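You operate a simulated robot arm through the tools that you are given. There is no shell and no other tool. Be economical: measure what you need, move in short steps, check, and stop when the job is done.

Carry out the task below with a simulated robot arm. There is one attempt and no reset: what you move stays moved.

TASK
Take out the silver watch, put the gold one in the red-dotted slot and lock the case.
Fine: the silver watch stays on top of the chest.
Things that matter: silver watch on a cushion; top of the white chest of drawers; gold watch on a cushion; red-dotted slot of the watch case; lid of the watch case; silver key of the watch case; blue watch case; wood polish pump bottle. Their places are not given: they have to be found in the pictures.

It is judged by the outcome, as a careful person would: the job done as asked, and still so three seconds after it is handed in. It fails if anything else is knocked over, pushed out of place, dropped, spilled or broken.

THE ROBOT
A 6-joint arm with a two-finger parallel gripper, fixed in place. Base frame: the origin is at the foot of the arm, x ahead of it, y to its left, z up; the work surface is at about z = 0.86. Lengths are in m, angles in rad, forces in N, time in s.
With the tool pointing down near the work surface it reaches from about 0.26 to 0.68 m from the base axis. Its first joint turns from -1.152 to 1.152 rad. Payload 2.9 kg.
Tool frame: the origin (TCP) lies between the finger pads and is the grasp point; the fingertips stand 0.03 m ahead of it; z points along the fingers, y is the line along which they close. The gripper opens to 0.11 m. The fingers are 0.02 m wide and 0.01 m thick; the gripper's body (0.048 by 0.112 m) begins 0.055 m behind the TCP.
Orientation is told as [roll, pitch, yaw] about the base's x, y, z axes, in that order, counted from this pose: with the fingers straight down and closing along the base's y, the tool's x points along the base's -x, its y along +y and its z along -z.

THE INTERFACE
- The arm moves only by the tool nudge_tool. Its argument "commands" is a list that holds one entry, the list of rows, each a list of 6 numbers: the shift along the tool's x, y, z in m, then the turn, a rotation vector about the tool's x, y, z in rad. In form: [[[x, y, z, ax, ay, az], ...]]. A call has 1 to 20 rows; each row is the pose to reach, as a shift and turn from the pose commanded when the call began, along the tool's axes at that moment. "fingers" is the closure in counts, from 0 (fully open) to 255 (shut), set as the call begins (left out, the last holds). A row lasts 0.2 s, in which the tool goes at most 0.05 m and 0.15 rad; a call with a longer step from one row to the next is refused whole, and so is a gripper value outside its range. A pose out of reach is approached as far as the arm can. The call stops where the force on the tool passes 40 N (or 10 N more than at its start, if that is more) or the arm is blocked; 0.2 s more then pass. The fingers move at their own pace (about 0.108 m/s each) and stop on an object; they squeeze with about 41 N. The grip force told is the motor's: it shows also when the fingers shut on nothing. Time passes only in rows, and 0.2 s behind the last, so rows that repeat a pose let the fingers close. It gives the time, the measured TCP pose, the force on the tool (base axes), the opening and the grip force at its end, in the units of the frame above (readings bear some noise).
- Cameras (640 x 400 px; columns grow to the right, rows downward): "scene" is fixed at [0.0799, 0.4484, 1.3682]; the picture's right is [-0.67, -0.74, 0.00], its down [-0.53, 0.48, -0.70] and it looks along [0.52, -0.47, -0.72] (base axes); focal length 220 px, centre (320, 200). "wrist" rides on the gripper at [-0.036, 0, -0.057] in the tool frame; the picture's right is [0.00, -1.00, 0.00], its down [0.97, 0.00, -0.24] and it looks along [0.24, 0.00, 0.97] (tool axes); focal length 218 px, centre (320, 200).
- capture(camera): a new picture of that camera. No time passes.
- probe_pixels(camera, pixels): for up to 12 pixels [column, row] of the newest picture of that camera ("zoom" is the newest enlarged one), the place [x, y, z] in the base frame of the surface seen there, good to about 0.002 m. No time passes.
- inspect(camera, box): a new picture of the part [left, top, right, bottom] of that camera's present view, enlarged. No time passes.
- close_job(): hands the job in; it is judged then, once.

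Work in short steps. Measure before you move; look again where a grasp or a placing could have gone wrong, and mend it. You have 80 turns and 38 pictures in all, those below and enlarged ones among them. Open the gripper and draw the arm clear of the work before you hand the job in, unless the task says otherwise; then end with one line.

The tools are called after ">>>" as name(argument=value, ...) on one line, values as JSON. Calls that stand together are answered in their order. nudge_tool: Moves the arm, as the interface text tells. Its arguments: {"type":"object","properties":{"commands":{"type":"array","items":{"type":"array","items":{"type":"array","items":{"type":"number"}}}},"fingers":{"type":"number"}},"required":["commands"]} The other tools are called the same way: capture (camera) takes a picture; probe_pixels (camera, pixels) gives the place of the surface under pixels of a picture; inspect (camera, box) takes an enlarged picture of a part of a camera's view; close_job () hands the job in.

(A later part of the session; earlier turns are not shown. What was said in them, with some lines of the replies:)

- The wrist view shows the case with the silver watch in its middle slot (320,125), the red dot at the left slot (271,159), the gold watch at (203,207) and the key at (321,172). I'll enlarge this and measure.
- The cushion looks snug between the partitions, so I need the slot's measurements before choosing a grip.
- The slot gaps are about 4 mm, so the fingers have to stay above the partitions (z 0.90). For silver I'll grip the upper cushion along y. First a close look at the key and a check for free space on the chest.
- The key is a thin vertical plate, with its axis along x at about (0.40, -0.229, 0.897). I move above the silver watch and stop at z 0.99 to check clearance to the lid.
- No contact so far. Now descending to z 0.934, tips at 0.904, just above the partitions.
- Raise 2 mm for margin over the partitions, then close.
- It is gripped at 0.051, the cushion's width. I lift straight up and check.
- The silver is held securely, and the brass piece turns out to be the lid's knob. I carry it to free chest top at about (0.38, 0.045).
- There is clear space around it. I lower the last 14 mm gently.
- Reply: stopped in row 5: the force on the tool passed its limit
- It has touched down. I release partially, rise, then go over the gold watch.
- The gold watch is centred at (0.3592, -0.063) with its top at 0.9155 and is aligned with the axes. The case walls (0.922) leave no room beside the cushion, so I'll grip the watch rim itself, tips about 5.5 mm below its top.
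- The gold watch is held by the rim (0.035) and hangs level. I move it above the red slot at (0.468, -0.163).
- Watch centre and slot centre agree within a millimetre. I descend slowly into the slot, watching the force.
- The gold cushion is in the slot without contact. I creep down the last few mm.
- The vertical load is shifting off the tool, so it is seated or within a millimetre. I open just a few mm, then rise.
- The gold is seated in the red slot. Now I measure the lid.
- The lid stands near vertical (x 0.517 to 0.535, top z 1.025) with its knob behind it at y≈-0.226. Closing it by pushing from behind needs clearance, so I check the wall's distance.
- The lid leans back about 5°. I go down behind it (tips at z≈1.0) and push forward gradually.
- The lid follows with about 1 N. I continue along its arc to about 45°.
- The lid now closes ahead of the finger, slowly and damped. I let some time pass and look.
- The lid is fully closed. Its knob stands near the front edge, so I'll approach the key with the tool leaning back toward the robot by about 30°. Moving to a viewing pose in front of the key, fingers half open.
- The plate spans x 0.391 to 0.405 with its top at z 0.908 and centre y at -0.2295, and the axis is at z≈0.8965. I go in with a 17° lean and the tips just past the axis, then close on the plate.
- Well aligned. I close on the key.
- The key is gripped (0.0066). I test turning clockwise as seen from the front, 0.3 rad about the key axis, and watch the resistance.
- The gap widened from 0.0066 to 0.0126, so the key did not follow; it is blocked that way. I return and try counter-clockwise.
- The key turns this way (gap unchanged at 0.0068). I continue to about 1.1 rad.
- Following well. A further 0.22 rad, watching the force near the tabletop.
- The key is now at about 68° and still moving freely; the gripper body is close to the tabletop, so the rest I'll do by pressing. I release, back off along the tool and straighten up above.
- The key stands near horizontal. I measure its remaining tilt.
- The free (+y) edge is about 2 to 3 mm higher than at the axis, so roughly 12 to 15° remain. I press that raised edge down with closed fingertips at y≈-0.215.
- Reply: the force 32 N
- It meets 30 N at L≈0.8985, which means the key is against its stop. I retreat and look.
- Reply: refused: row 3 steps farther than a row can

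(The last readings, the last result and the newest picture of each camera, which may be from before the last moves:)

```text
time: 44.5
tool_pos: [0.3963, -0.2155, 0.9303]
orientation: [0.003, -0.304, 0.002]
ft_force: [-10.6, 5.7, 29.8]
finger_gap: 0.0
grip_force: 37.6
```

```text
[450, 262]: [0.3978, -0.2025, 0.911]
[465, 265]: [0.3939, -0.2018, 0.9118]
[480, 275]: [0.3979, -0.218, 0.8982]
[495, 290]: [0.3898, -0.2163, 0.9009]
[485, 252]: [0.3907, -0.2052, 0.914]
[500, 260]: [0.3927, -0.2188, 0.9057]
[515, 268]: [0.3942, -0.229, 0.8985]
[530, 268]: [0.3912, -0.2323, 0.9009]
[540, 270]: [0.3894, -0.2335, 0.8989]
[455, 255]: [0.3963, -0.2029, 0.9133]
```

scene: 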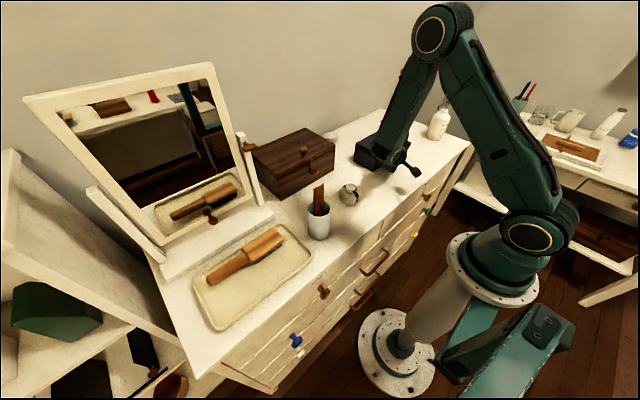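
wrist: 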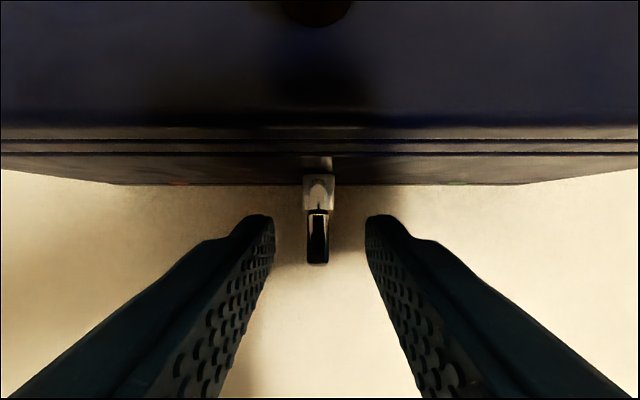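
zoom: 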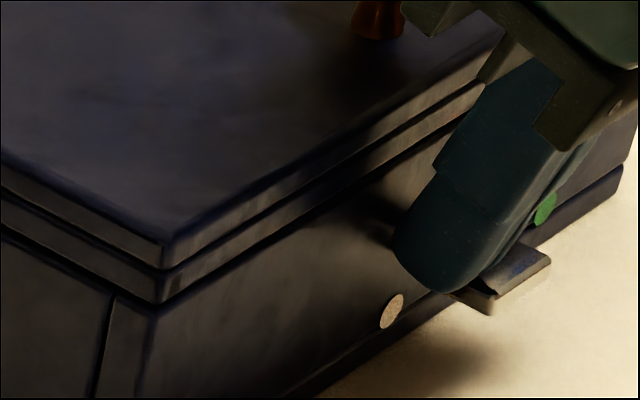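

The row was too long and was refused; nothing moved. I retreat with shorter steps.

>>> nudge_tool(commands=[[[0, 0, -0.02, 0, 0, 0], [0, 0.0, -0.05, 0, 0, 0], [0.01, 0.02, -0.08, 0, 0.0, 0], [0.02, 0.04, -0.11, 0, 0.1, 0], [0.03, 0.07, -0.13, 0, 0.2, 0], [0.035, 0.1, -0.14, 0, 0.3, 0], [0.035, 0.12, -0.15, 0, 0.3, 0]]])

>>> inspect(camera="scene", box=[370, 140, 402, 162])

>>> probe_pixels(camera="zoom", pixels=[[450, 265], [465, 265], [480, 275], [490, 285], [485, 252], [500, 260], [515, 268], [530, 268], [540, 270], [520, 255]])

```text
time: 46.1
tool_pos: [0.3185, -0.0959, 1.0623]
orientation: [0.004, -0.002, 0.0]
ft_force: [0.0, -0.6, 0.5]
finger_gap: 0.0
grip_force: 37.7
```

```text
16.00 times, centred on (386, 151) of scene
```

zoom: 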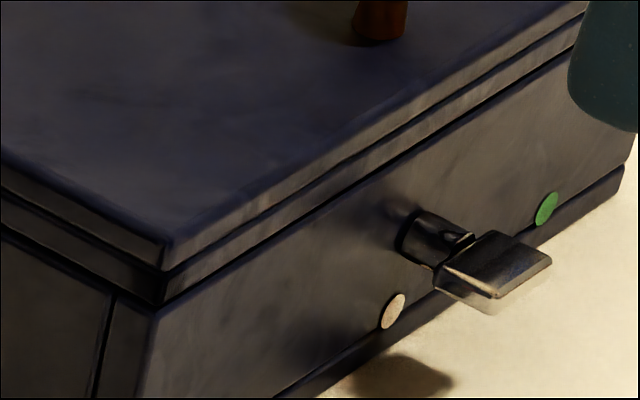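

```text
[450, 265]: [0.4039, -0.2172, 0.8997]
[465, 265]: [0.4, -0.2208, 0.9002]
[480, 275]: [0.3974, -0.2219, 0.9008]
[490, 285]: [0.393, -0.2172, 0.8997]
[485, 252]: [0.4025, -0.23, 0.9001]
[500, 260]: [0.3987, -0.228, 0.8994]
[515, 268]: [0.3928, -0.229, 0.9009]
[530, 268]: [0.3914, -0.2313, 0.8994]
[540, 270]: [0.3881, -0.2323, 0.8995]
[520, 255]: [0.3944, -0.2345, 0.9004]
```

The key is exactly horizontal (z 0.900 across the plate) and against its stop, so the case is locked. I open the gripper, rise clear and take a last look.

>>> nudge_tool(commands=[[[0, 0, -0.04, 0, 0, 0], [0, 0, -0.08, 0, 0, 0], [0, 0, -0.11, 0, 0, 0], [0, 0, -0.11, 0, 0, 0], [0, 0, -0.11, 0, 0, 0]]], fingers=0)

>>> capture(camera="scene")

```text
time: 47.3
tool_pos: [0.3176, -0.0959, 1.1723]
orientation: [0.003, -0.001, -0.001]
ft_force: [-0.2, -0.9, -0.1]
finger_gap: 0.11
grip_force: 0.0
```

```text
2 pictures are left
```

scene: 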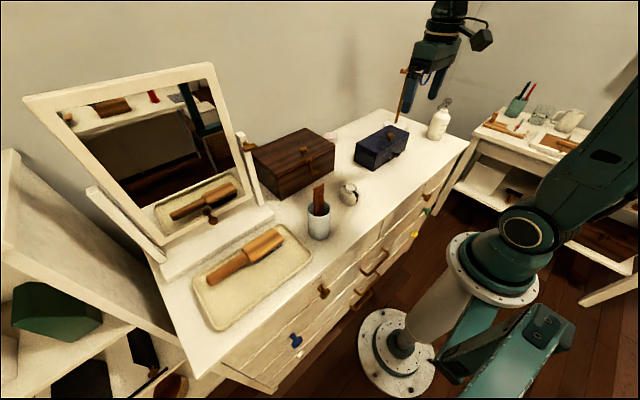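

Everything is in place and the arm is clear, so I hand the job in.

>>> close_job()

```text
The job is handed in.
```

The silver watch is out of the case and standing on top of the chest. The gold watch is in the red-dotted slot. The lid is closed, and the key is turned 90° to its stop, so the case should be locked, though I did not test the lid.
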